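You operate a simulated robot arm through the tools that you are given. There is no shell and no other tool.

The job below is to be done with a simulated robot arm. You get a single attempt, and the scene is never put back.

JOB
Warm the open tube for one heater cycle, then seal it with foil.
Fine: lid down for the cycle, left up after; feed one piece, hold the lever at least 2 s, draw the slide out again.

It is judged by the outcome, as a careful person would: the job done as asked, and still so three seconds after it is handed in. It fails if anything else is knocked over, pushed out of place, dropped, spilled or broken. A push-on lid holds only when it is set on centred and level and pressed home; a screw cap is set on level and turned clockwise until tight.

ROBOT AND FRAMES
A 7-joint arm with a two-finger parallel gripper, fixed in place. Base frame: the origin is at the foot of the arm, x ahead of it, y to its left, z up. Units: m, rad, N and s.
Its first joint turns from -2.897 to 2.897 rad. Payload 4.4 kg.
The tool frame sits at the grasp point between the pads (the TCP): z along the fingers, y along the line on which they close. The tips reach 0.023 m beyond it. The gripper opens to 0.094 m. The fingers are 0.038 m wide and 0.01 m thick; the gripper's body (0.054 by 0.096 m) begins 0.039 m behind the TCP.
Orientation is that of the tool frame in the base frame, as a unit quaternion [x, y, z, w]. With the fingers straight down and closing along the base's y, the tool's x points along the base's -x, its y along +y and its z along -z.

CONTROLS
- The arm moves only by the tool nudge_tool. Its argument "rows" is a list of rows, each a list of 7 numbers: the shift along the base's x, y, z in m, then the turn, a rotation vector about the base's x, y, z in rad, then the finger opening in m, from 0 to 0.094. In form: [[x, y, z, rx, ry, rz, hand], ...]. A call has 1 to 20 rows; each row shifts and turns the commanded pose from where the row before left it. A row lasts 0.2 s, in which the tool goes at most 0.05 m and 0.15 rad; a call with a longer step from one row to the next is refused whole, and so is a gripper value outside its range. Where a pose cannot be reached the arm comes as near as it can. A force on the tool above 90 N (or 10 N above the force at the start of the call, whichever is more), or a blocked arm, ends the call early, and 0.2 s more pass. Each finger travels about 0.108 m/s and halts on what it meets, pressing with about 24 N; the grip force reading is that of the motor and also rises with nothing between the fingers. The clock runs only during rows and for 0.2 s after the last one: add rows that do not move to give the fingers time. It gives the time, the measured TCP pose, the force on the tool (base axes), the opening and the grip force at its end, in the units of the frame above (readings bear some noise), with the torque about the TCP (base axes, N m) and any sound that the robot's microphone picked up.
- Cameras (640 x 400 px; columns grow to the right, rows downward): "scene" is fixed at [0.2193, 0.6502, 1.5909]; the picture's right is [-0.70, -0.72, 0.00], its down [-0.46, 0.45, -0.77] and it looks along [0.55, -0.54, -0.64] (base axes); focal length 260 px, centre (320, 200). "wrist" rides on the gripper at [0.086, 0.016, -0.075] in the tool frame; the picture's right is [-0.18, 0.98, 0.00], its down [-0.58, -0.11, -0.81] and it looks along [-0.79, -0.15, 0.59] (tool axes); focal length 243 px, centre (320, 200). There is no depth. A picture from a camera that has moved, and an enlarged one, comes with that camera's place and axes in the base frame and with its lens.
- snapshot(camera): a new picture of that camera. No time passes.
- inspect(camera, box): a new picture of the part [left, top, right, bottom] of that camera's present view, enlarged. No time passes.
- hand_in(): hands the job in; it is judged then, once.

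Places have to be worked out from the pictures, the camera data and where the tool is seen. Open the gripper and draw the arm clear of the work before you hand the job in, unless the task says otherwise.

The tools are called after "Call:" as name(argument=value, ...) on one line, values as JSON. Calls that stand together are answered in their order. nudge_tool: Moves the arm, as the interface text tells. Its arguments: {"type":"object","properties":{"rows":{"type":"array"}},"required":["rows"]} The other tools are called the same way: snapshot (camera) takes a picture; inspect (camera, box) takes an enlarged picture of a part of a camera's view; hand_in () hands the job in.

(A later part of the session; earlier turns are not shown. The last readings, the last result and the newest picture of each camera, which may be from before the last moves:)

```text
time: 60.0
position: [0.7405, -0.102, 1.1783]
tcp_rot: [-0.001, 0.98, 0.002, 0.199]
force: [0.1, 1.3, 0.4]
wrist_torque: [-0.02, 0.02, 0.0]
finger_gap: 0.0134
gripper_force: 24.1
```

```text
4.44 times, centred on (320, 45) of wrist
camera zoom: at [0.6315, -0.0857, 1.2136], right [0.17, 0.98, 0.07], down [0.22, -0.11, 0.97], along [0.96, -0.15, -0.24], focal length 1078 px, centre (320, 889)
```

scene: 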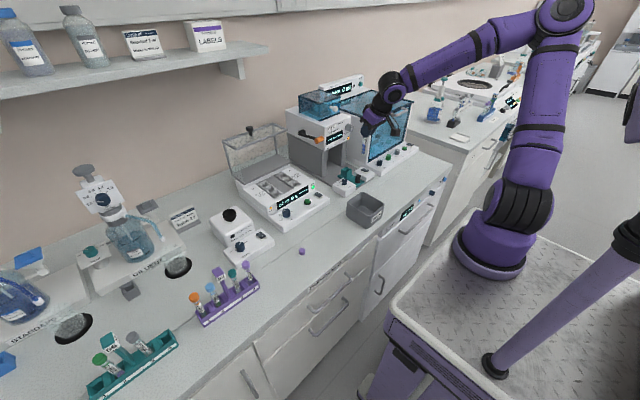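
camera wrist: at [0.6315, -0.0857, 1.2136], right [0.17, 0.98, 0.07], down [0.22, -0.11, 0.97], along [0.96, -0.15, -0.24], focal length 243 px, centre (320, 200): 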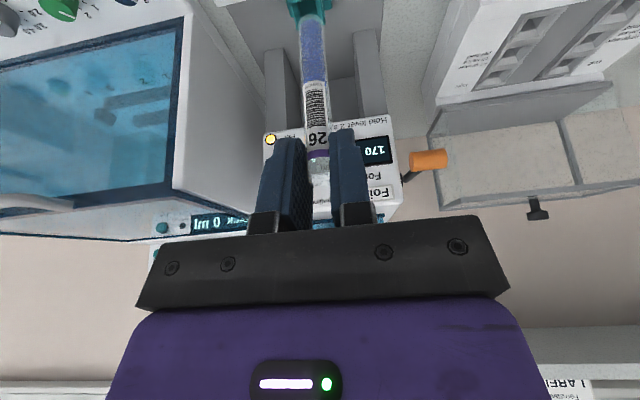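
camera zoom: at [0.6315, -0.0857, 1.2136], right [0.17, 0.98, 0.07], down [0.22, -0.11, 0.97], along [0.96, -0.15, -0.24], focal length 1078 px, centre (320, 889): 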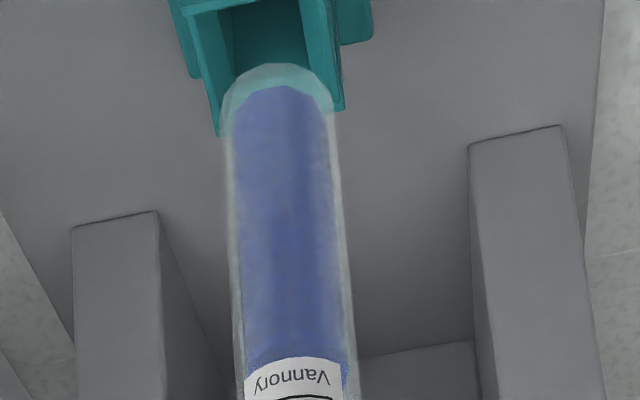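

Socket rim centre comes out near (0.834, -0.115, 0.957). I move the tube's bottom to about 2 cm above it and compare directly in both views.

Call:
nudge_tool(rows=[[0.02, -0.003, -0.01, 0, 0, 0, 0.008], [0.025, -0.003, -0.02, 0, 0, 0, 0.008], [0.025, -0.003, -0.025, 0, 0, 0, 0.008], [0.015, -0.003, -0.025, 0, 0, 0, 0.008], [0.007, -0.001, -0.02, 0, 0, 0, 0.008], [0, 0, 0, 0, 0, 0, 0.008], [0, 0, 0, 0, 0, 0, 0.008]])

Call:
inspect(camera="scene", box=[320, 135, 380, 185])

Call:
snapshot(camera="wrist")

Call:
inspect(camera="wrist", box=[260, 0, 380, 80])

```text
time: 61.6
position: [0.8331, -0.1152, 1.0772]
tcp_rot: [-0.001, 0.98, 0.002, 0.199]
force: [-0.3, 0.3, -0.2]
wrist_torque: [-0.02, 0.0, -0.02]
finger_gap: 0.0129
gripper_force: 23.9
```

```text
8.00 times, centred on (350, 160) of scene
camera zoom: at [0.2193, 0.6502, 1.5909], right [-0.7, -0.72, 0.0], down [-0.46, 0.45, -0.77], along [0.55, -0.54, -0.64], focal length 2078 px, centre (80, 520)
```

zoom: 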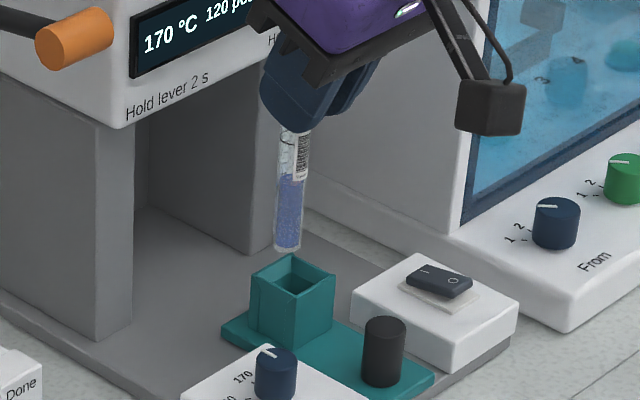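

```text
taken
camera wrist: at [0.7242, -0.0989, 1.1136], right [0.17, 0.98, 0.07], down [0.22, -0.11, 0.97], along [0.96, -0.15, -0.24], focal length 243 px, centre (320, 200)
```

wrist: 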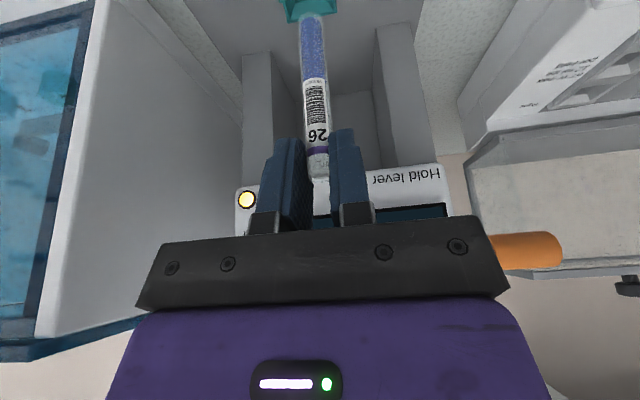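

```text
5.00 times, centred on (320, 40) of wrist
camera zoom: at [0.7242, -0.0989, 1.1136], right [0.17, 0.98, 0.07], down [0.22, -0.11, 0.97], along [0.96, -0.15, -0.24], focal length 1213 px, centre (320, 1000)
```

zoom: 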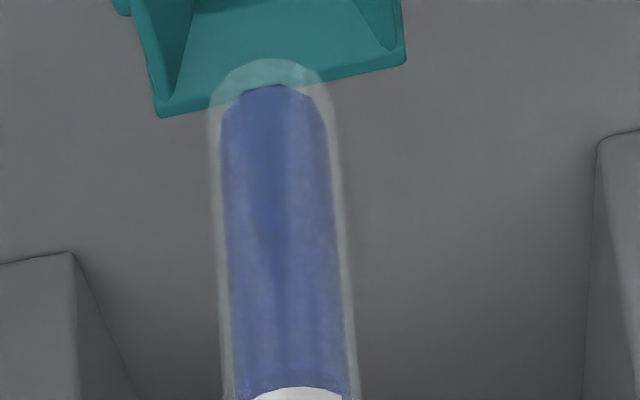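

Both views show the tube bottom over the socket centre within ~1 mm. The tube slipped ~4 mm in the grip, so I insert it now, slowly, watching the force.

Call:
nudge_tool(rows=[[-0.001, -0.0003, -0.008, 0, 0, 0, 0.005], [0, 0, -0.008, 0, 0, 0, 0.005], [0, 0, -0.008, 0, 0, 0, 0.005], [0, 0, 0, 0, 0, 0, 0.005]])

Call:
inspect(camera="scene", box=[320, 135, 380, 185])

Call:
inspect(camera="wrist", box=[240, 0, 400, 200])

```text
time: 62.6
position: [0.8321, -0.116, 1.0539]
tcp_rot: [-0.001, 0.98, 0.001, 0.199]
force: [-1.9, 0.1, -0.4]
wrist_torque: [0.06, 0.14, 0.02]
finger_gap: 0.0132
gripper_force: 23.6
```

```text
8.00 times, centred on (350, 160) of scene
camera zoom: at [0.2193, 0.6502, 1.5909], right [-0.7, -0.72, 0.0], down [-0.46, 0.45, -0.77], along [0.55, -0.54, -0.64], focal length 2078 px, centre (80, 520)
```

zoom: 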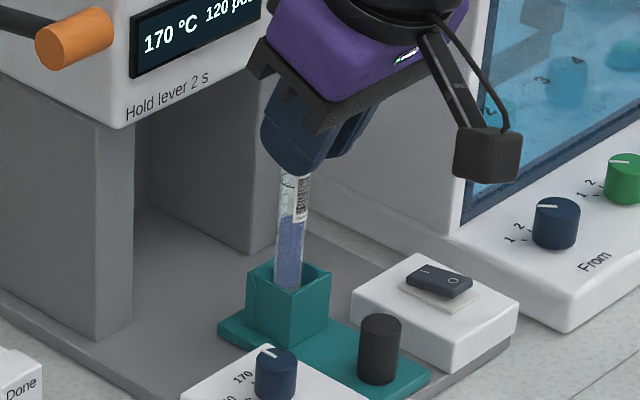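

```text
2.00 times, centred on (320, 100) of wrist
camera zoom: at [0.7223, -0.0991, 1.0889], right [0.17, 0.98, 0.07], down [0.22, -0.11, 0.97], along [0.96, -0.15, -0.24], focal length 485 px, centre (320, 400)
```

zoom: 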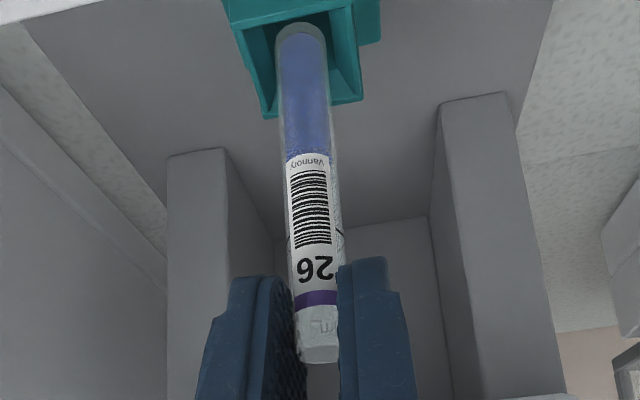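

The bottom has entered the socket but nudged the slide ~3 mm inward, so I ease the tube back 3 mm and continue lowering.

Call:
nudge_tool(rows=[[-0.003, 0, -0.002, 0, 0, 0, 0.005], [0, 0, -0.006, 0, 0, 0, 0.005], [0, 0, -0.006, 0, 0, 0, 0.005], [0, 0, 0, 0, 0, 0, 0.005]])

Call:
inspect(camera="scene", box=[320, 135, 380, 185])

Call:
inspect(camera="wrist", box=[240, 0, 400, 200])

```text
time: 63.6
position: [0.8289, -0.1158, 1.0396]
tcp_rot: [-0.001, 0.98, 0.002, 0.199]
force: [0.5, 0.9, -0.2]
wrist_torque: [0.03, -0.01, 0.0]
finger_gap: 0.0129
gripper_force: 24.1
```

```text
8.00 times, centred on (350, 160) of scene
camera zoom: at [0.2193, 0.6502, 1.5909], right [-0.7, -0.72, 0.0], down [-0.46, 0.45, -0.77], along [0.55, -0.54, -0.64], focal length 2078 px, centre (80, 520)
```

zoom: 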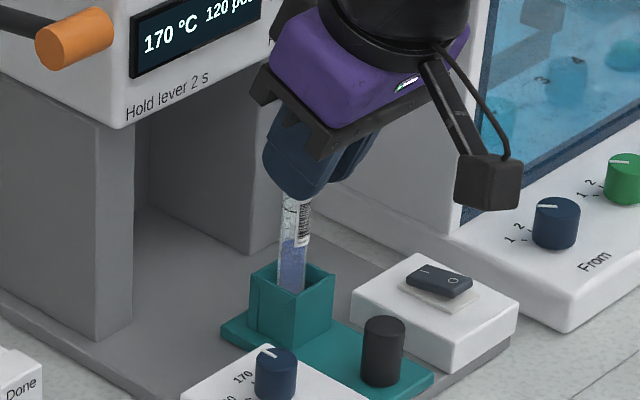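

```text
2.00 times, centred on (320, 100) of wrist
camera zoom: at [0.7196, -0.0991, 1.0753], right [0.17, 0.98, 0.07], down [0.22, -0.11, 0.97], along [0.96, -0.15, -0.24], focal length 485 px, centre (320, 400)
```

zoom: 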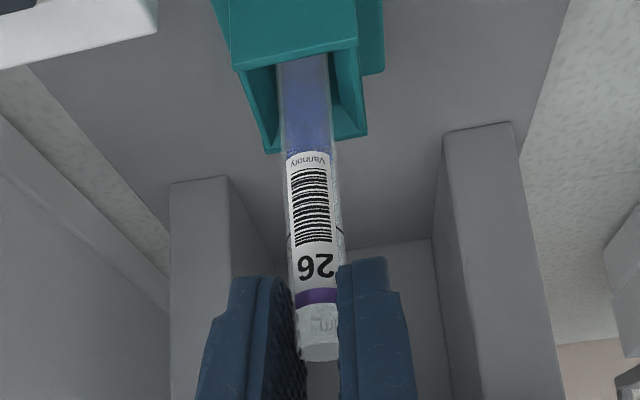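

Now the tube is well inside the socket. I lower it further to the floor, in 3 mm steps.

Call:
nudge_tool(rows=[[0, 0, -0.004, 0, 0, 0, 0.005], [0, 0, -0.004, 0, 0, 0, 0.005], [0, 0, -0.003, 0, 0, 0, 0.005], [0, 0, 0, 0, 0, 0, 0.005]])

Call:
inspect(camera="wrist", box=[240, 0, 400, 200])

```text
time: 64.6
position: [0.8279, -0.1157, 1.0276]
tcp_rot: [-0.001, 0.98, 0.001, 0.2]
force: [-0.3, -0.8, 2.5]
wrist_torque: [-0.08, -0.01, -0.02]
finger_gap: 0.013
gripper_force: 23.9
```

```text
2.00 times, centred on (320, 100) of wrist
camera zoom: at [0.7195, -0.0995, 1.0641], right [0.17, 0.98, 0.07], down [0.22, -0.11, 0.97], along [0.96, -0.15, -0.24], focal length 485 px, centre (320, 400)
```

zoom: 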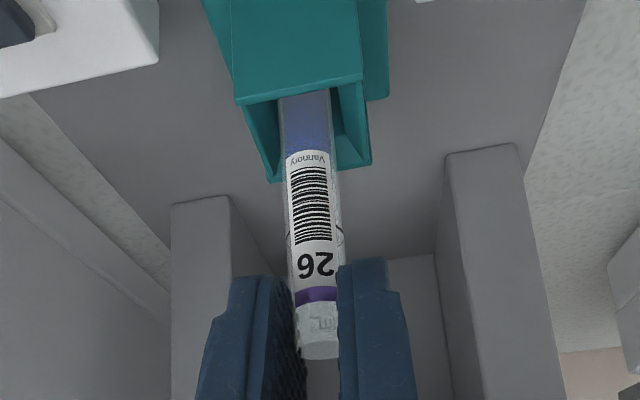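

Call:
nudge_tool(rows=[[0, 0, -0.002, 0, 0, 0, 0.005], [0, 0, -0.001, 0, 0, 0, 0.005], [0, 0, 0, 0, 0, 0, 0.005]])

Call:
inspect(camera="wrist", box=[240, 0, 400, 200])

Call:
inspect(camera="scene", box=[320, 135, 380, 185])

```text
time: 65.4
position: [0.8268, -0.115, 1.0262]
tcp_rot: [0.0, 0.98, 0.001, 0.201]
force: [0.1, 0.7, 19.1]
wrist_torque: [0.23, -0.19, 0.04]
finger_gap: 0.0133
gripper_force: 23.6
```

```text
2.00 times, centred on (320, 100) of wrist
camera zoom: at [0.7191, -0.0996, 1.062], right [0.17, 0.98, 0.07], down [0.22, -0.11, 0.97], along [0.96, -0.15, -0.23], focal length 485 px, centre (320, 400)
```

zoom: 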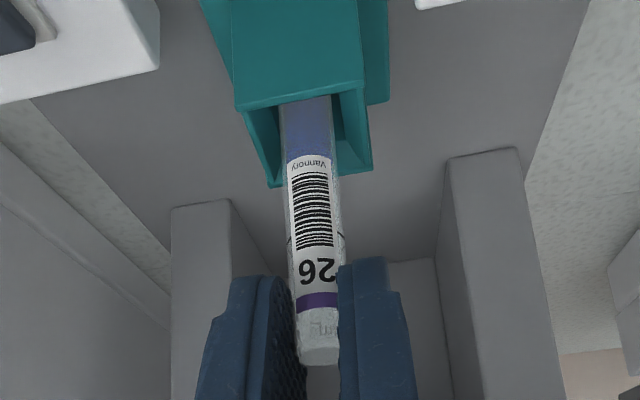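

```text
8.00 times, centred on (350, 160) of scene
camera zoom: at [0.2193, 0.6502, 1.5909], right [-0.7, -0.72, 0.0], down [-0.46, 0.45, -0.77], along [0.55, -0.54, -0.64], focal length 2078 px, centre (80, 520)
```

zoom: 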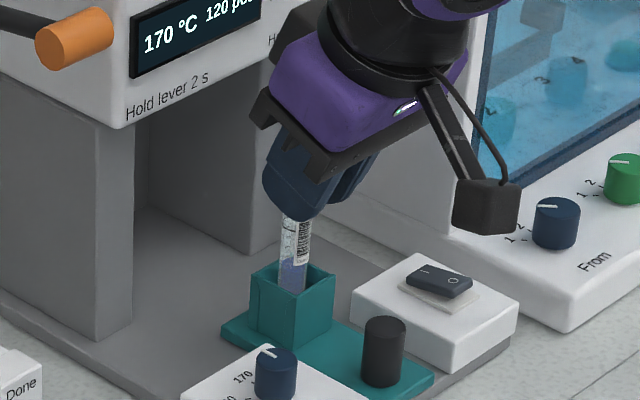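

The tube rests on the socket floor (19 N). I relieve the pressure, open the fingers and withdraw up and back.

Call:
nudge_tool(rows=[[0, 0, 0.002, 0, 0, 0, 0.015], [0, 0, 0, 0, 0, 0, 0.03], [0, 0, 0, 0, 0, 0, 0.045], [0, 0, 0.015, 0, 0, 0, 0.045], [0, 0, 0.03, 0, 0, 0, 0.045], [-0.02, 0, 0.03, 0, 0, 0, 0.045], [-0.04, 0, 0.02, 0, 0, 0, 0.045], [-0.04, 0, 0, 0, 0, 0, 0.045], [0, 0, 0, 0, 0, 0, 0.045]])

Call:
snapshot(camera="wrist")

Call:
inspect(camera="scene", box=[300, 110, 390, 190])

```text
time: 67.4
position: [0.7295, -0.1165, 1.1214]
tcp_rot: [-0.001, 0.98, 0.002, 0.2]
force: [-0.6, 0.3, 0.3]
wrist_torque: [0.02, 0.0, 0.04]
finger_gap: 0.0451
gripper_force: 0.1
```

```text
taken
camera wrist: at [0.6206, -0.0992, 1.1575], right [0.17, 0.98, 0.07], down [0.22, -0.11, 0.97], along [0.96, -0.15, -0.24], focal length 243 px, centre (320, 200)
```

wrist: 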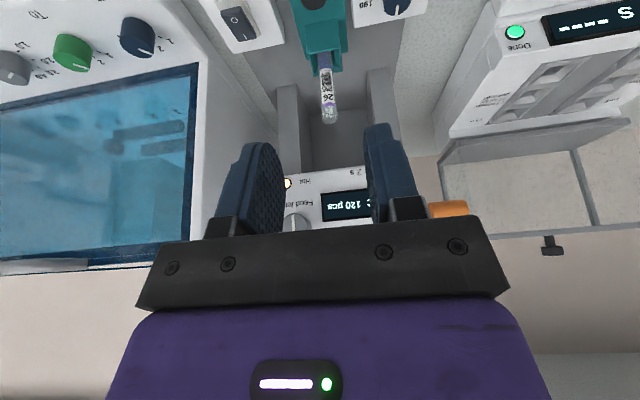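

```text
5.00 times, centred on (345, 150) of scene
camera zoom: at [0.2193, 0.6502, 1.5909], right [-0.7, -0.72, 0.0], down [-0.46, 0.45, -0.77], along [0.55, -0.54, -0.64], focal length 1299 px, centre (195, 450)
```

zoom: 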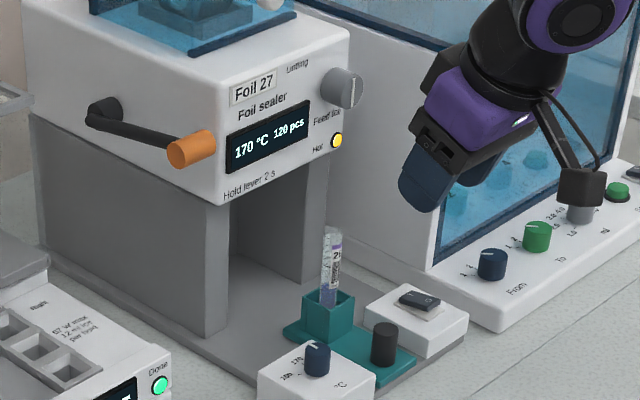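

The tube stands in the slide's socket. Next I line up over the slide's black knob (≈(0.7685, -0.115), top z≈0.954) with a tilt of 0.6 rad to check alignment.

Call:
nudge_tool(rows=[[-0.01, 0, -0.01, 0, -0.1, 0, 0.04], [0, 0.001, -0.03, 0, -0.1, 0, 0.04], [0.01, 0.0005, -0.03, 0, 0, 0, 0.04], [0.02, 0, -0.015, 0, 0, 0, 0.04], [0.015, 0, -0.006, 0, 0, 0, 0.04], [0, 0, 0, 0, 0, 0, 0.04]])

Call:
snapshot(camera="wrist")

Call:
inspect(camera="scene", box=[310, 130, 390, 200])

```text
time: 68.8
position: [0.7621, -0.1142, 1.0316]
tcp_rot: [-0.001, 0.955, 0.002, 0.295]
force: [-0.2, 0.1, 0.1]
wrist_torque: [0.03, 0.03, 0.03]
finger_gap: 0.0401
gripper_force: 0.0
```

```text
taken
camera wrist: at [0.6492, -0.0976, 1.0443], right [0.15, 0.98, 0.11], down [0.02, -0.11, 0.99], along [0.99, -0.15, -0.04], focal length 243 px, centre (320, 200)
```

wrist: 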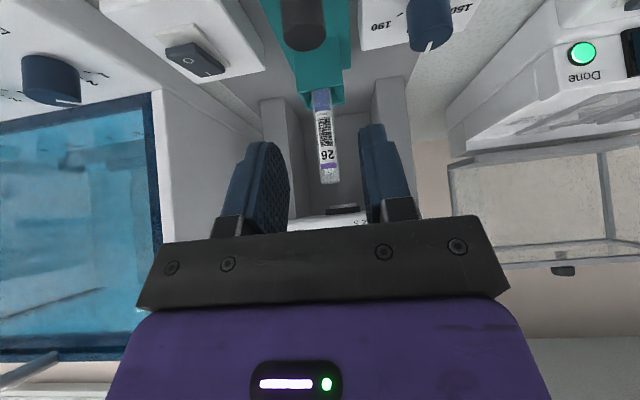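

```text
5.71 times, centred on (350, 165) of scene
camera zoom: at [0.2193, 0.6502, 1.5909], right [-0.7, -0.72, 0.0], down [-0.46, 0.45, -0.77], along [0.55, -0.54, -0.64], focal length 1485 px, centre (149, 400)
```

zoom: 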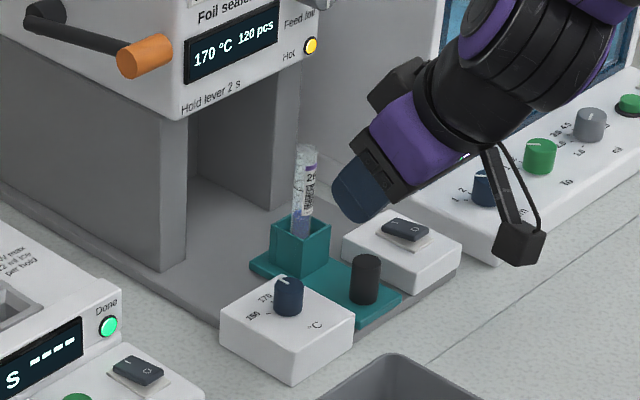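

Knob seen at about (0.773, -0.1165). I lower the open fingers (34 mm) around it in steps.

Call:
nudge_tool(rows=[[0.005, -0.001, -0.02, 0, 0, 0, 0.034], [0.004, -0.001, -0.02, 0, 0, 0, 0.034], [0, 0, -0.012, 0, 0, 0, 0.034], [0, 0, 0, 0, 0, 0, 0.034]])

Call:
snapshot(camera="wrist")

Call:
inspect(camera="scene", box=[310, 130, 390, 200])

```text
time: 69.8
position: [0.7721, -0.1161, 0.9789]
tcp_rot: [0.0, 0.955, 0.001, 0.296]
force: [0.1, -0.8, 0.2]
wrist_torque: [0.02, 0.01, 0.0]
finger_gap: 0.034
gripper_force: 0.1
```

```text
taken
camera wrist: at [0.6589, -0.0993, 0.9913], right [0.15, 0.98, 0.11], down [0.02, -0.11, 0.99], along [0.99, -0.15, -0.04], focal length 243 px, centre (320, 200)
```

wrist: 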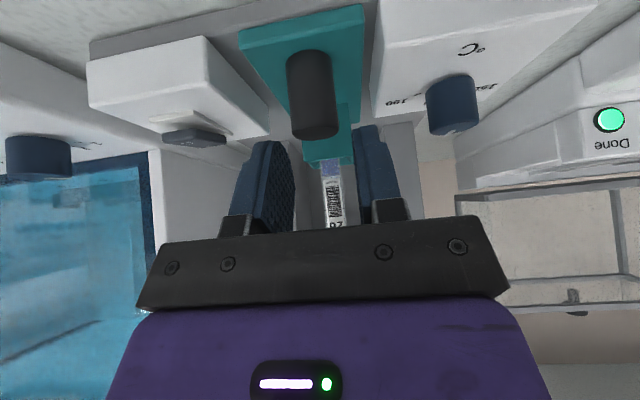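

```text
5.71 times, centred on (350, 165) of scene
camera zoom: at [0.2193, 0.6502, 1.5909], right [-0.7, -0.72, 0.0], down [-0.46, 0.45, -0.77], along [0.55, -0.54, -0.64], focal length 1485 px, centre (149, 400)
```

zoom: 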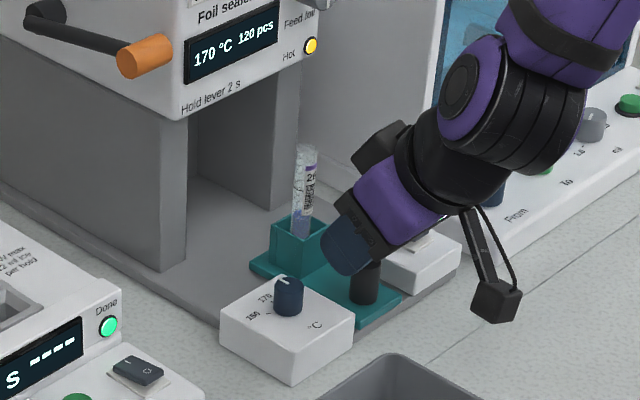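

The knob is nearly centred between the fingers; I correct by (-3, +1.5) mm, descend 20 mm and close on it.

Call:
nudge_tool(rows=[[-0.003, 0.0015, -0.01, 0, 0, 0, 0.034], [0, 0, -0.01, 0, 0, 0, 0.034], [0, 0, 0, 0, 0, 0, 0.02], [0, 0, 0, 0, 0, 0, 0.012], [0, 0, 0, 0, 0, 0, 0.012]])

Call:
snapshot(camera="wrist")

Call:
inspect(camera="scene", box=[310, 130, 390, 200])

```text
time: 71.0
position: [0.7701, -0.1144, 0.959]
tcp_rot: [-0.002, 0.955, 0.002, 0.296]
force: [-0.7, -3.2, 2.5]
wrist_torque: [-0.61, -0.24, 0.07]
finger_gap: 0.0213
gripper_force: 45.3
```

```text
taken
camera wrist: at [0.6562, -0.0983, 0.9719], right [0.15, 0.98, 0.11], down [0.02, -0.11, 0.99], along [0.99, -0.15, -0.04], focal length 243 px, centre (320, 200)
```

wrist: 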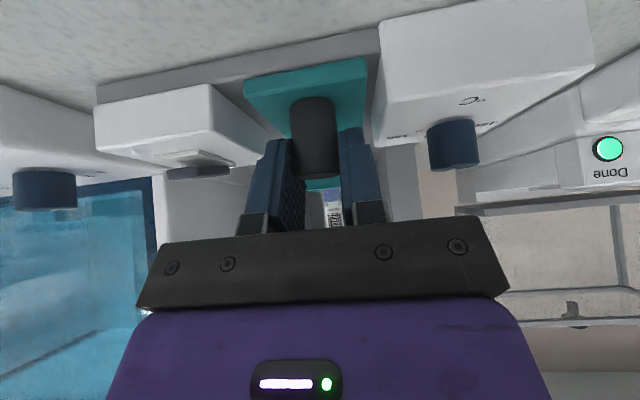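

```text
5.71 times, centred on (350, 165) of scene
camera zoom: at [0.2193, 0.6502, 1.5909], right [-0.7, -0.72, 0.0], down [-0.46, 0.45, -0.77], along [0.55, -0.54, -0.64], focal length 1485 px, centre (149, 400)
```

zoom: 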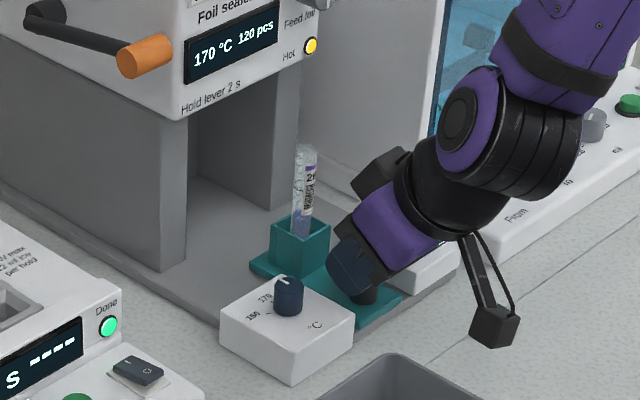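

The knob is gripped (21.3 mm). I push the slide inward gently (+x), a first 40 mm.

Call:
nudge_tool(rows=[[0.004, 0, 0, 0, 0, 0, 0.012], [0.007, 0, 0, 0, 0, 0, 0.012], [0.008, 0, 0, 0, 0, 0, 0.012], [0.008, 0, 0, 0, 0, 0, 0.012], [0.008, 0, 0, 0, 0, 0, 0.012], [0.005, 0, 0, 0, 0, 0, 0.012], [0, 0, 0, 0, 0, 0, 0.012]])

Call:
inspect(camera="scene", box=[300, 110, 390, 200])

Call:
snapshot(camera="wrist")

```text
time: 72.6
position: [0.8094, -0.1142, 0.9595]
tcp_rot: [-0.001, 0.955, 0.001, 0.296]
force: [-0.1, 11.6, 8.6]
wrist_torque: [-0.33, 1.08, -0.05]
finger_gap: 0.0216
gripper_force: 44.7
```

```text
4.44 times, centred on (345, 155) of scene
camera zoom: at [0.2193, 0.6502, 1.5909], right [-0.7, -0.72, 0.0], down [-0.46, 0.45, -0.77], along [0.55, -0.54, -0.64], focal length 1155 px, centre (209, 400)
```

zoom: 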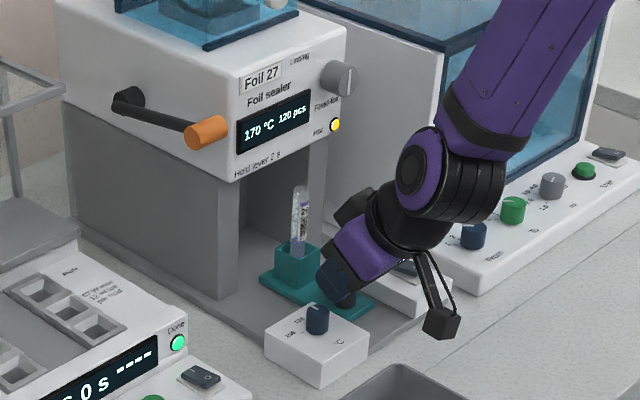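

```text
taken
camera wrist: at [0.6963, -0.0985, 0.9719], right [0.15, 0.98, 0.11], down [0.02, -0.11, 0.99], along [0.99, -0.14, -0.04], focal length 243 px, centre (320, 200)
```

wrist: 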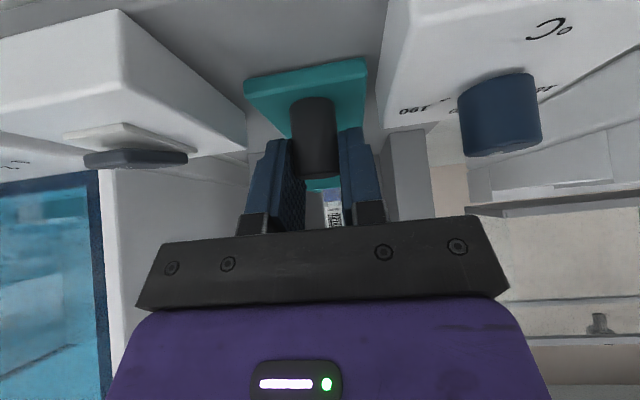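

The slide moves freely with the tube upright. Head underside is ≈1.065, tube top ≈1.03, so there is clearance; I push on.

Call:
nudge_tool(rows=[[0.006, 0.001, 0, 0, 0, 0, 0.012], [0.008, 0, 0, 0, 0, 0, 0.012], [0.008, 0, 0, 0, 0, 0, 0.012], [0.008, 0, 0, 0, 0, 0, 0.012], [0, 0, 0, 0, 0, 0, 0.012]])

Call:
inspect(camera="scene", box=[300, 110, 390, 200])

```text
time: 73.8
position: [0.8379, -0.1143, 0.9594]
tcp_rot: [-0.001, 0.955, 0.001, 0.296]
force: [-0.6, 1.4, -5.8]
wrist_torque: [-0.65, -0.57, 0.05]
finger_gap: 0.0211
gripper_force: 44.9
```

```text
4.44 times, centred on (345, 155) of scene
camera zoom: at [0.2193, 0.6502, 1.5909], right [-0.7, -0.72, 0.0], down [-0.46, 0.45, -0.77], along [0.55, -0.54, -0.64], focal length 1155 px, centre (209, 400)
```

zoom: 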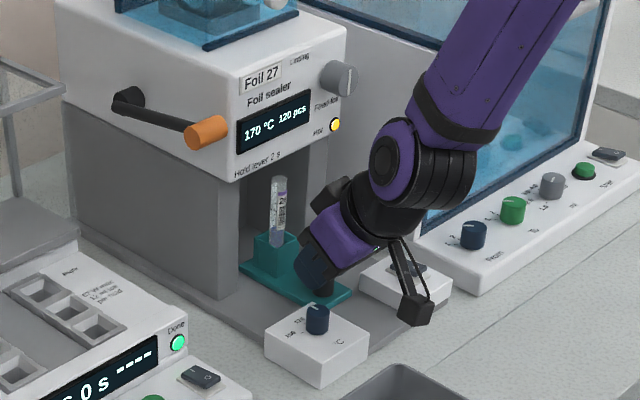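

Call:
nudge_tool(rows=[[0.006, 0, 0, 0, 0, 0, 0.012], [0.008, 0, 0, 0, 0, 0, 0.012], [0.008, 0, 0, 0, 0, 0, 0.012], [0, 0, 0, 0, 0, 0, 0.012]])

Call:
inspect(camera="scene", box=[300, 110, 390, 200])

Call:
snapshot(camera="wrist")

```text
time: 74.8
position: [0.8608, -0.1142, 0.9585]
tcp_rot: [0.0, 0.955, 0.001, 0.296]
force: [-0.3, -5.3, -8.3]
wrist_torque: [-0.68, 0.23, -0.07]
finger_gap: 0.0214
gripper_force: 45.1
```

```text
4.44 times, centred on (345, 155) of scene
camera zoom: at [0.2193, 0.6502, 1.5909], right [-0.7, -0.72, 0.0], down [-0.46, 0.45, -0.77], along [0.55, -0.54, -0.64], focal length 1155 px, centre (209, 400)
```

zoom: 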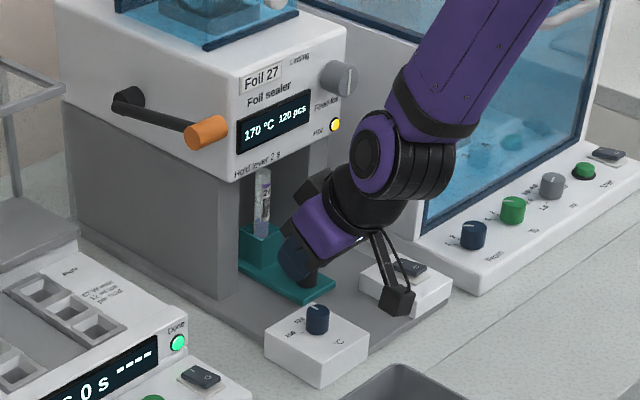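

```text
taken
camera wrist: at [0.748, -0.0981, 0.972], right [0.15, 0.98, 0.11], down [0.02, -0.11, 0.99], along [0.99, -0.15, -0.04], focal length 243 px, centre (320, 200)
```

wrist: 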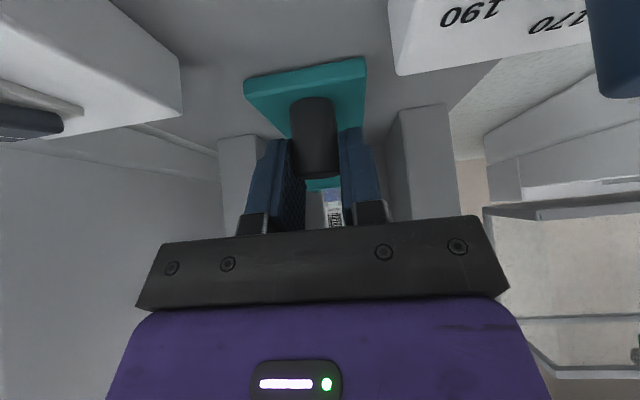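

Call:
nudge_tool(rows=[[0.006, 0, 0, 0, 0, 0, 0.012], [0.007, 0, 0, 0, 0, 0, 0.012], [0.006, 0, 0, 0, 0, 0, 0.012], [0, 0, 0, 0, 0, 0, 0.012]])

Call:
inspect(camera="scene", box=[300, 110, 390, 200])

Call:
snapshot(camera="wrist")

```text
time: 75.8
position: [0.8809, -0.1147, 0.9589]
tcp_rot: [0.0, 0.955, 0.001, 0.297]
force: [1.7, -11.0, -4.5]
wrist_torque: [-0.73, -0.55, 0.05]
finger_gap: 0.0212
gripper_force: 45.1
```

```text
4.44 times, centred on (345, 155) of scene
camera zoom: at [0.2193, 0.6502, 1.5909], right [-0.7, -0.72, 0.0], down [-0.46, 0.45, -0.77], along [0.55, -0.54, -0.64], focal length 1155 px, centre (209, 400)
```

zoom: 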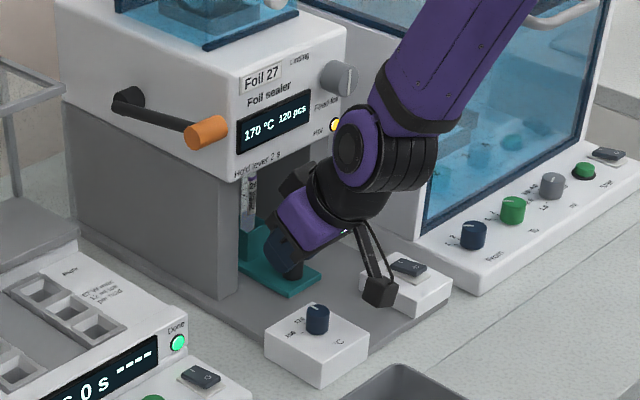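

```text
taken
camera wrist: at [0.7677, -0.0981, 0.9719], right [0.15, 0.98, 0.11], down [0.02, -0.11, 0.99], along [0.99, -0.15, -0.04], focal length 243 px, centre (320, 200)
```

wrist: 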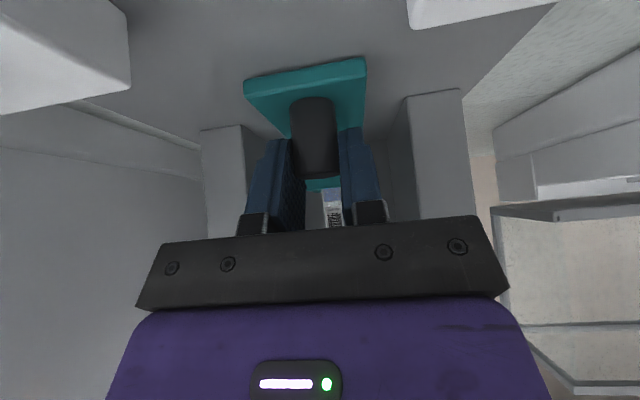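

Call:
nudge_tool(rows=[[0.004, -0.0005, 0, 0, 0, 0, 0.012], [0.004, 0, 0, 0, 0, 0, 0.012], [0, 0, 0, 0, 0, 0, 0.012]])

Call:
inspect(camera="scene", box=[300, 110, 390, 200])

```text
time: 76.6
position: [0.8856, -0.1154, 0.9596]
tcp_rot: [-0.001, 0.956, 0.001, 0.295]
force: [-33.8, -9.8, 3.1]
wrist_torque: [-0.69, 0.51, -0.01]
finger_gap: 0.0214
gripper_force: 44.7
```

```text
4.44 times, centred on (345, 155) of scene
camera zoom: at [0.2193, 0.6502, 1.5909], right [-0.7, -0.72, 0.0], down [-0.46, 0.45, -0.77], along [0.55, -0.54, -0.64], focal length 1155 px, centre (209, 400)
```

zoom: 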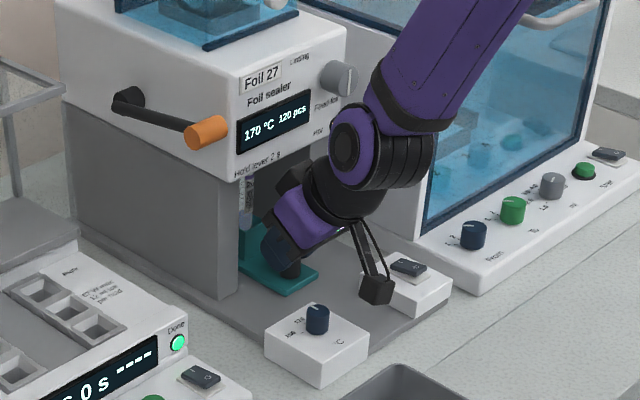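

The x force jumped to -34 N with little torque: the slide is at its inner stop (116 mm travel). I relax, release and withdraw back and up.

Call:
nudge_tool(rows=[[-0.003, 0, 0, 0, 0, 0, 0.012], [0, 0, 0, 0, 0, 0, 0.025], [0, 0, 0, 0, 0, 0, 0.034], [-0.012, 0, 0.012, 0, 0, 0, 0.034], [-0.02, 0, 0.02, 0, 0, 0, 0.034], [-0.03, 0, 0.02, 0, 0, 0, 0.034], [-0.04, 0, 0.02, 0, 0, 0, 0.034], [-0.04, 0, 0.02, 0, 0, 0, 0.034], [-0.04, 0, 0.02, 0, 0, 0, 0.034], [0, 0, 0, 0, 0, 0, 0.034]])

Call:
snapshot(camera="wrist")

Call:
inspect(camera="scene", box=[290, 100, 380, 190])

```text
time: 78.8
position: [0.7034, -0.1154, 1.0708]
tcp_rot: [-0.002, 0.955, 0.001, 0.296]
force: [0.1, 0.2, 0.2]
wrist_torque: [0.01, -0.02, -0.02]
finger_gap: 0.0338
gripper_force: 0.1
```

```text
taken
camera wrist: at [0.5906, -0.0992, 1.0837], right [0.15, 0.98, 0.11], down [0.02, -0.11, 0.99], along [0.99, -0.15, -0.04], focal length 243 px, centre (320, 200)
```

wrist: 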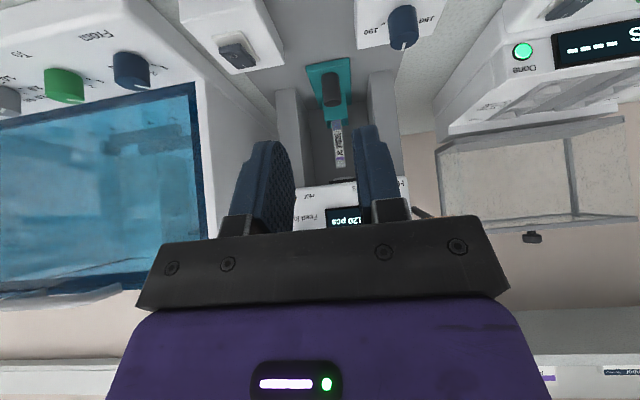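

```text
4.44 times, centred on (335, 145) of scene
camera zoom: at [0.2193, 0.6502, 1.5909], right [-0.7, -0.72, 0.0], down [-0.46, 0.45, -0.77], along [0.55, -0.54, -0.64], focal length 1155 px, centre (253, 444)
```

zoom: 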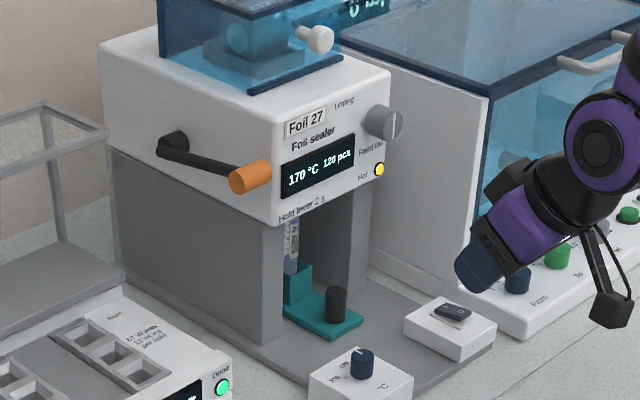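

The slide is fully in. Now I inspect the feed knob on the sealer's front for its label and shape.

Call:
inspect(camera="scene", box=[325, 110, 365, 150])

Call:
inspect(camera="scene", box=[290, 110, 330, 150])

```text
10.00 times, centred on (345, 130) of scene
camera zoom: at [0.2193, 0.6502, 1.5909], right [-0.7, -0.72, 0.0], down [-0.46, 0.45, -0.77], along [0.55, -0.54, -0.64], focal length 2598 px, centre (70, 900)
```

zoom: 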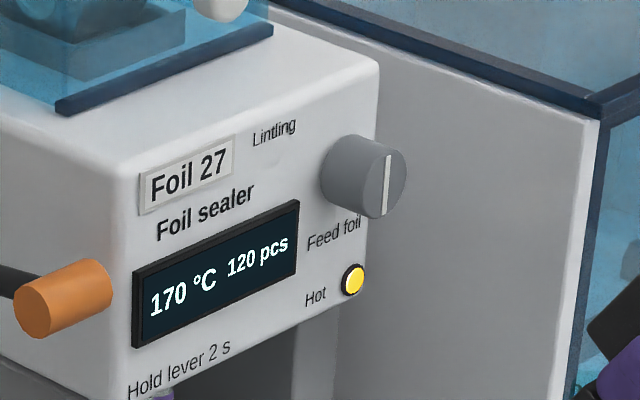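

```text
10.00 times, centred on (310, 130) of scene
camera zoom: at [0.2193, 0.6502, 1.5909], right [-0.7, -0.72, 0.0], down [-0.46, 0.45, -0.77], along [0.55, -0.54, -0.64], focal length 2598 px, centre (420, 900)
```

zoom: 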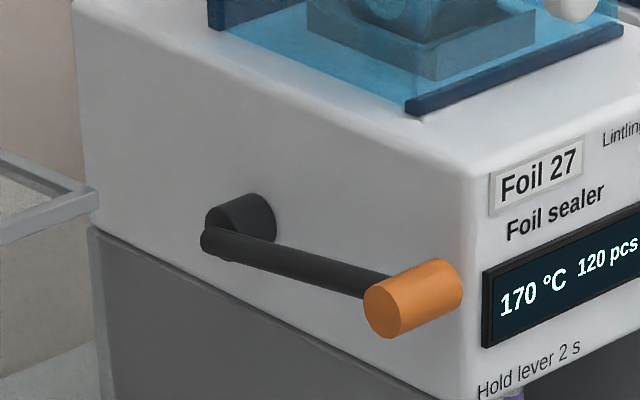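

The knob's axis is at y≈-0.157, z≈1.129, Ø≈30 mm, protruding from x≈0.88 to 0.857. I turn the hand horizontal (pointing +x) in free space, then roll it 45° so the camera stays away from the neighbouring device.

Call:
nudge_tool(rows=[[0, 0, 0.01, 0, -0.14, 0, 0.06], [0, -0.005, 0.01, 0, -0.14, 0, 0.06], [0, -0.005, 0.01, 0, -0.14, 0, 0.06], [0, -0.01, 0.01, 0, -0.14, 0, 0.06], [0, -0.01, 0.01, 0, -0.14, 0, 0.06], [0, -0.01, 0.008, 0, -0.14, 0, 0.06], [0, 0, 0, 0, -0.13, 0, 0.06], [0, 0, 0, 0, 0, 0, 0.06]])

Call:
nudge_tool(rows=[[0, 0, 0, 0.14, 0, 0, 0.06], [0, 0, 0, 0.14, 0, 0, 0.06], [0, 0, 0, 0.14, 0, 0, 0.06], [0, 0, 0, 0.14, 0, 0, 0.06], [0, 0, 0, 0.14, 0, 0, 0.06], [0, 0, 0, 0, 0, 0, 0.06]])

Call:
snapshot(camera="wrist")

Call:
snapshot(camera="scene")

```text
time: 80.6
position: [0.729, -0.1613, 1.1318]
tcp_rot: [-0.001, 0.707, 0.001, 0.708]
force: [0.3, 0.4, -0.5]
wrist_torque: [-0.01, 0.0, 0.0]
finger_gap: 0.0597
gripper_force: 0.0
out of reach, approached as far as the arm can: row 3, 4, 5, 6
```

```text
time: 82.0
position: [0.7296, -0.1612, 1.1312]
tcp_rot: [0.242, 0.664, 0.245, 0.664]
force: [0.1, 0.1, -0.3]
wrist_torque: [0.0, 0.02, -0.03]
finger_gap: 0.06
gripper_force: 0.1
```

```text
taken
camera wrist: at [0.6559, -0.0922, 1.0762], right [0.0, 0.63, 0.77], down [-0.81, -0.46, 0.37], along [0.59, -0.62, 0.51], focal length 243 px, centre (320, 200)
```

wrist: 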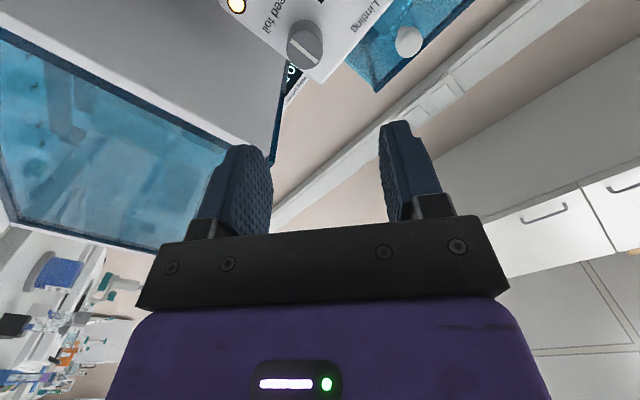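

```text
taken
```

scene: 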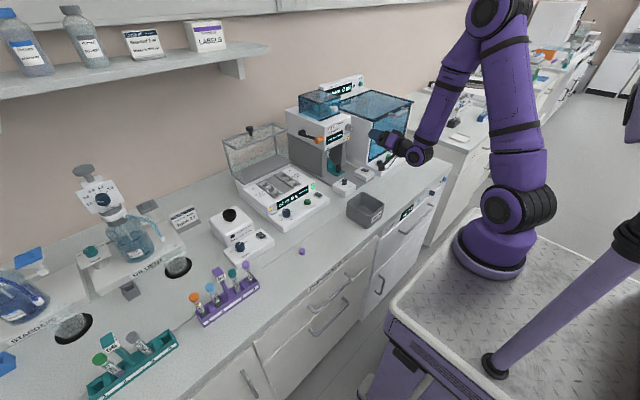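

Call:
inspect(camera="wrist", box=[260, 0, 360, 90])

```text
4.44 times, centred on (310, 45) of wrist
camera zoom: at [0.6559, -0.0922, 1.0762], right [0.0, 0.63, 0.77], down [-0.81, -0.46, 0.37], along [0.59, -0.62, 0.51], focal length 1078 px, centre (364, 889)
```

zoom: 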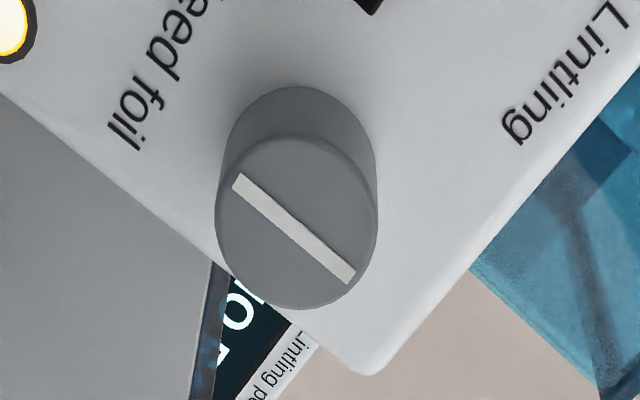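

The wrist view puts the knob axis near (y -0.164, z 1.120). I move 60 mm closer, centred on that, and re-measure.

Call:
nudge_tool(rows=[[0.02, -0.001, -0.004, 0, 0, 0, 0.06], [0.02, -0.001, -0.004, 0, 0, 0, 0.06], [0.02, -0.001, -0.003, 0, 0, 0, 0.06], [0, 0, 0, 0, 0, 0, 0.06]])

Call:
inspect(camera="wrist", box=[240, 40, 400, 160])

Call:
inspect(camera="scene", box=[310, 100, 390, 160])

```text
time: 83.0
position: [0.79, -0.1634, 1.1207]
tcp_rot: [0.242, 0.664, 0.243, 0.664]
force: [0.0, 0.3, -0.7]
wrist_torque: [0.0, 0.02, -0.02]
finger_gap: 0.0599
gripper_force: 0.0
```

```text
3.33 times, centred on (320, 100) of wrist
camera zoom: at [0.716, -0.0953, 1.0651], right [0.0, 0.63, 0.77], down [-0.81, -0.46, 0.37], along [0.59, -0.62, 0.51], focal length 809 px, centre (320, 533)
```

zoom: 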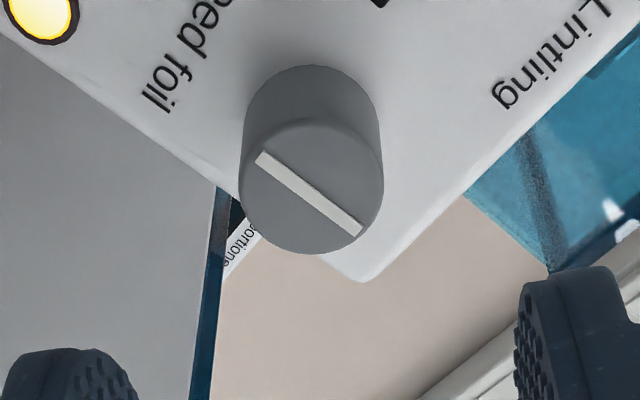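

```text
6.67 times, centred on (350, 130) of scene
camera zoom: at [0.2193, 0.6502, 1.5909], right [-0.7, -0.72, 0.0], down [-0.46, 0.45, -0.77], along [0.55, -0.54, -0.64], focal length 1732 px, centre (120, 667)
```

zoom: 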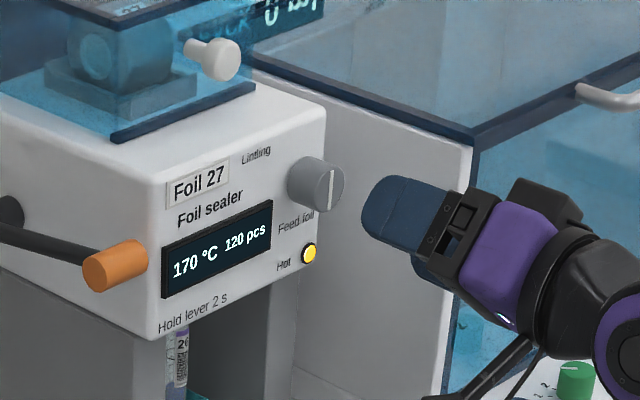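

Two wrist views agree: knob front at (0.870, -0.167, 1.122). I slide the open fingers over it.

Call:
nudge_tool(rows=[[0.02, -0.002, 0.0005, 0, 0, 0, 0.055], [0.02, -0.0015, 0.0005, 0, 0, 0, 0.055], [0.02, 0, 0, 0, 0, 0, 0.055], [0.01, 0, 0, 0, 0, 0, 0.055], [0, 0, 0, 0, 0, 0, 0.055]])

Call:
snapshot(camera="wrist")

Call:
inspect(camera="scene", box=[310, 100, 390, 160])

```text
time: 84.2
position: [0.8592, -0.1663, 1.1224]
tcp_rot: [0.241, 0.664, 0.243, 0.665]
force: [0.5, -0.3, -0.1]
wrist_torque: [-0.01, 0.0, -0.04]
finger_gap: 0.0552
gripper_force: 0.1
```

```text
taken
camera wrist: at [0.7859, -0.0985, 1.0662], right [0.0, 0.63, 0.77], down [-0.81, -0.46, 0.37], along [0.59, -0.62, 0.51], focal length 243 px, centre (320, 200)
```

wrist: 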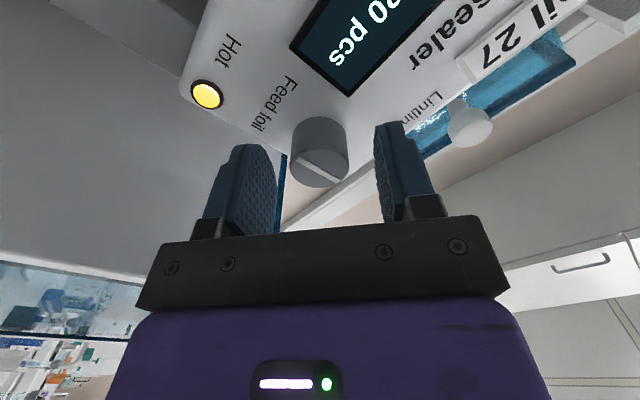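

```text
6.67 times, centred on (350, 130) of scene
camera zoom: at [0.2193, 0.6502, 1.5909], right [-0.7, -0.72, 0.0], down [-0.46, 0.45, -0.77], along [0.55, -0.54, -0.64], focal length 1732 px, centre (120, 667)
```

zoom: 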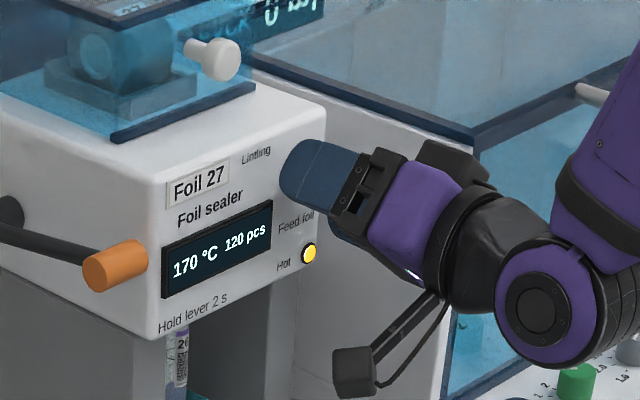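

The knob is centred between the fingers. I close on it.

Call:
nudge_tool(rows=[[0.002, 0, 0, 0, 0, 0, 0.04], [0, 0, 0, 0, 0, 0, 0.025], [0, 0, 0, 0, 0, 0, 0.02], [0, 0, 0, 0, 0, 0, 0.02]])

Call:
snapshot(camera="wrist")

```text
time: 85.2
position: [0.8607, -0.168, 1.1231]
tcp_rot: [0.242, 0.664, 0.243, 0.664]
force: [-2.0, -1.8, -3.4]
wrist_torque: [0.07, 0.14, -0.14]
finger_gap: 0.0294
gripper_force: 45.2
```

```text
taken
camera wrist: at [0.7875, -0.0991, 1.0662], right [0.0, 0.63, 0.77], down [-0.81, -0.46, 0.37], along [0.59, -0.62, 0.51], focal length 243 px, centre (320, 200)
```

wrist: 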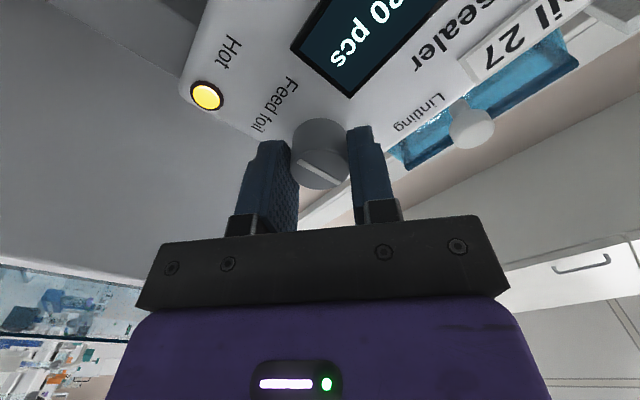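

Gripped (29.4 mm) with little side load. I turn it clockwise (as seen from the front) in small steps and check the piece counter.

Call:
nudge_tool(rows=[[0, 0, 0, 0.08, 0, 0, 0.02], [0, 0, 0, 0.08, 0, 0, 0.02], [0, 0, 0, 0.08, 0, 0, 0.02], [0, 0, 0, 0, 0, 0, 0.02]])

Call:
snapshot(camera="wrist")

Call:
inspect(camera="scene", box=[310, 100, 390, 160])

```text
time: 86.2
position: [0.8617, -0.1675, 1.1224]
tcp_rot: [0.319, 0.63, 0.321, 0.631]
force: [-1.9, -4.6, -6.6]
wrist_torque: [0.04, -0.04, -0.64]
finger_gap: 0.0294
gripper_force: 45.2
```

```text
taken
camera wrist: at [0.7875, -0.0876, 1.0841], right [0.0, 0.43, 0.9], down [-0.81, -0.53, 0.25], along [0.59, -0.73, 0.35], focal length 243 px, centre (320, 200)
```

wrist: 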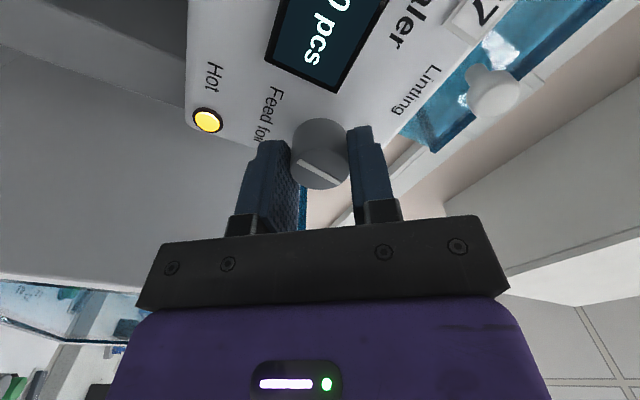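

```text
6.67 times, centred on (350, 130) of scene
camera zoom: at [0.2193, 0.6502, 1.5909], right [-0.7, -0.72, 0.0], down [-0.46, 0.45, -0.77], along [0.55, -0.54, -0.64], focal length 1732 px, centre (120, 667)
```

zoom: 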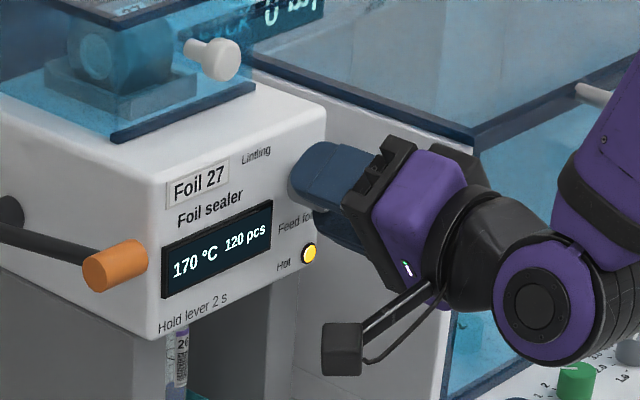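

The knob turns freely with the hand; no click yet. I continue.

Call:
nudge_tool(rows=[[0, 0, 0, 0.08, 0, 0, 0.02], [0, 0, 0, 0.08, 0, 0, 0.02], [0, 0, 0, 0.08, 0, 0, 0.02], [0, 0, 0, 0, 0, 0, 0.02]])

Call:
inspect(camera="scene", box=[310, 100, 390, 160])

```text
time: 87.2
position: [0.8621, -0.1683, 1.1226]
tcp_rot: [0.392, 0.587, 0.394, 0.589]
force: [-2.3, -7.8, -2.6]
wrist_torque: [0.0, 0.1, 0.05]
finger_gap: 0.0291
gripper_force: 45.6
```

```text
6.67 times, centred on (350, 130) of scene
camera zoom: at [0.2193, 0.6502, 1.5909], right [-0.7, -0.72, 0.0], down [-0.46, 0.45, -0.77], along [0.55, -0.54, -0.64], focal length 1732 px, centre (120, 667)
```

zoom: 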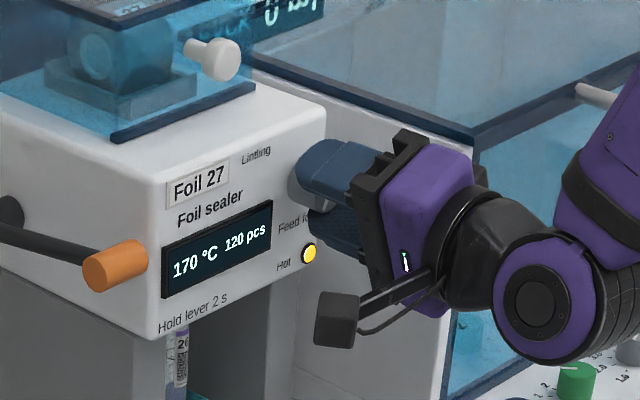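

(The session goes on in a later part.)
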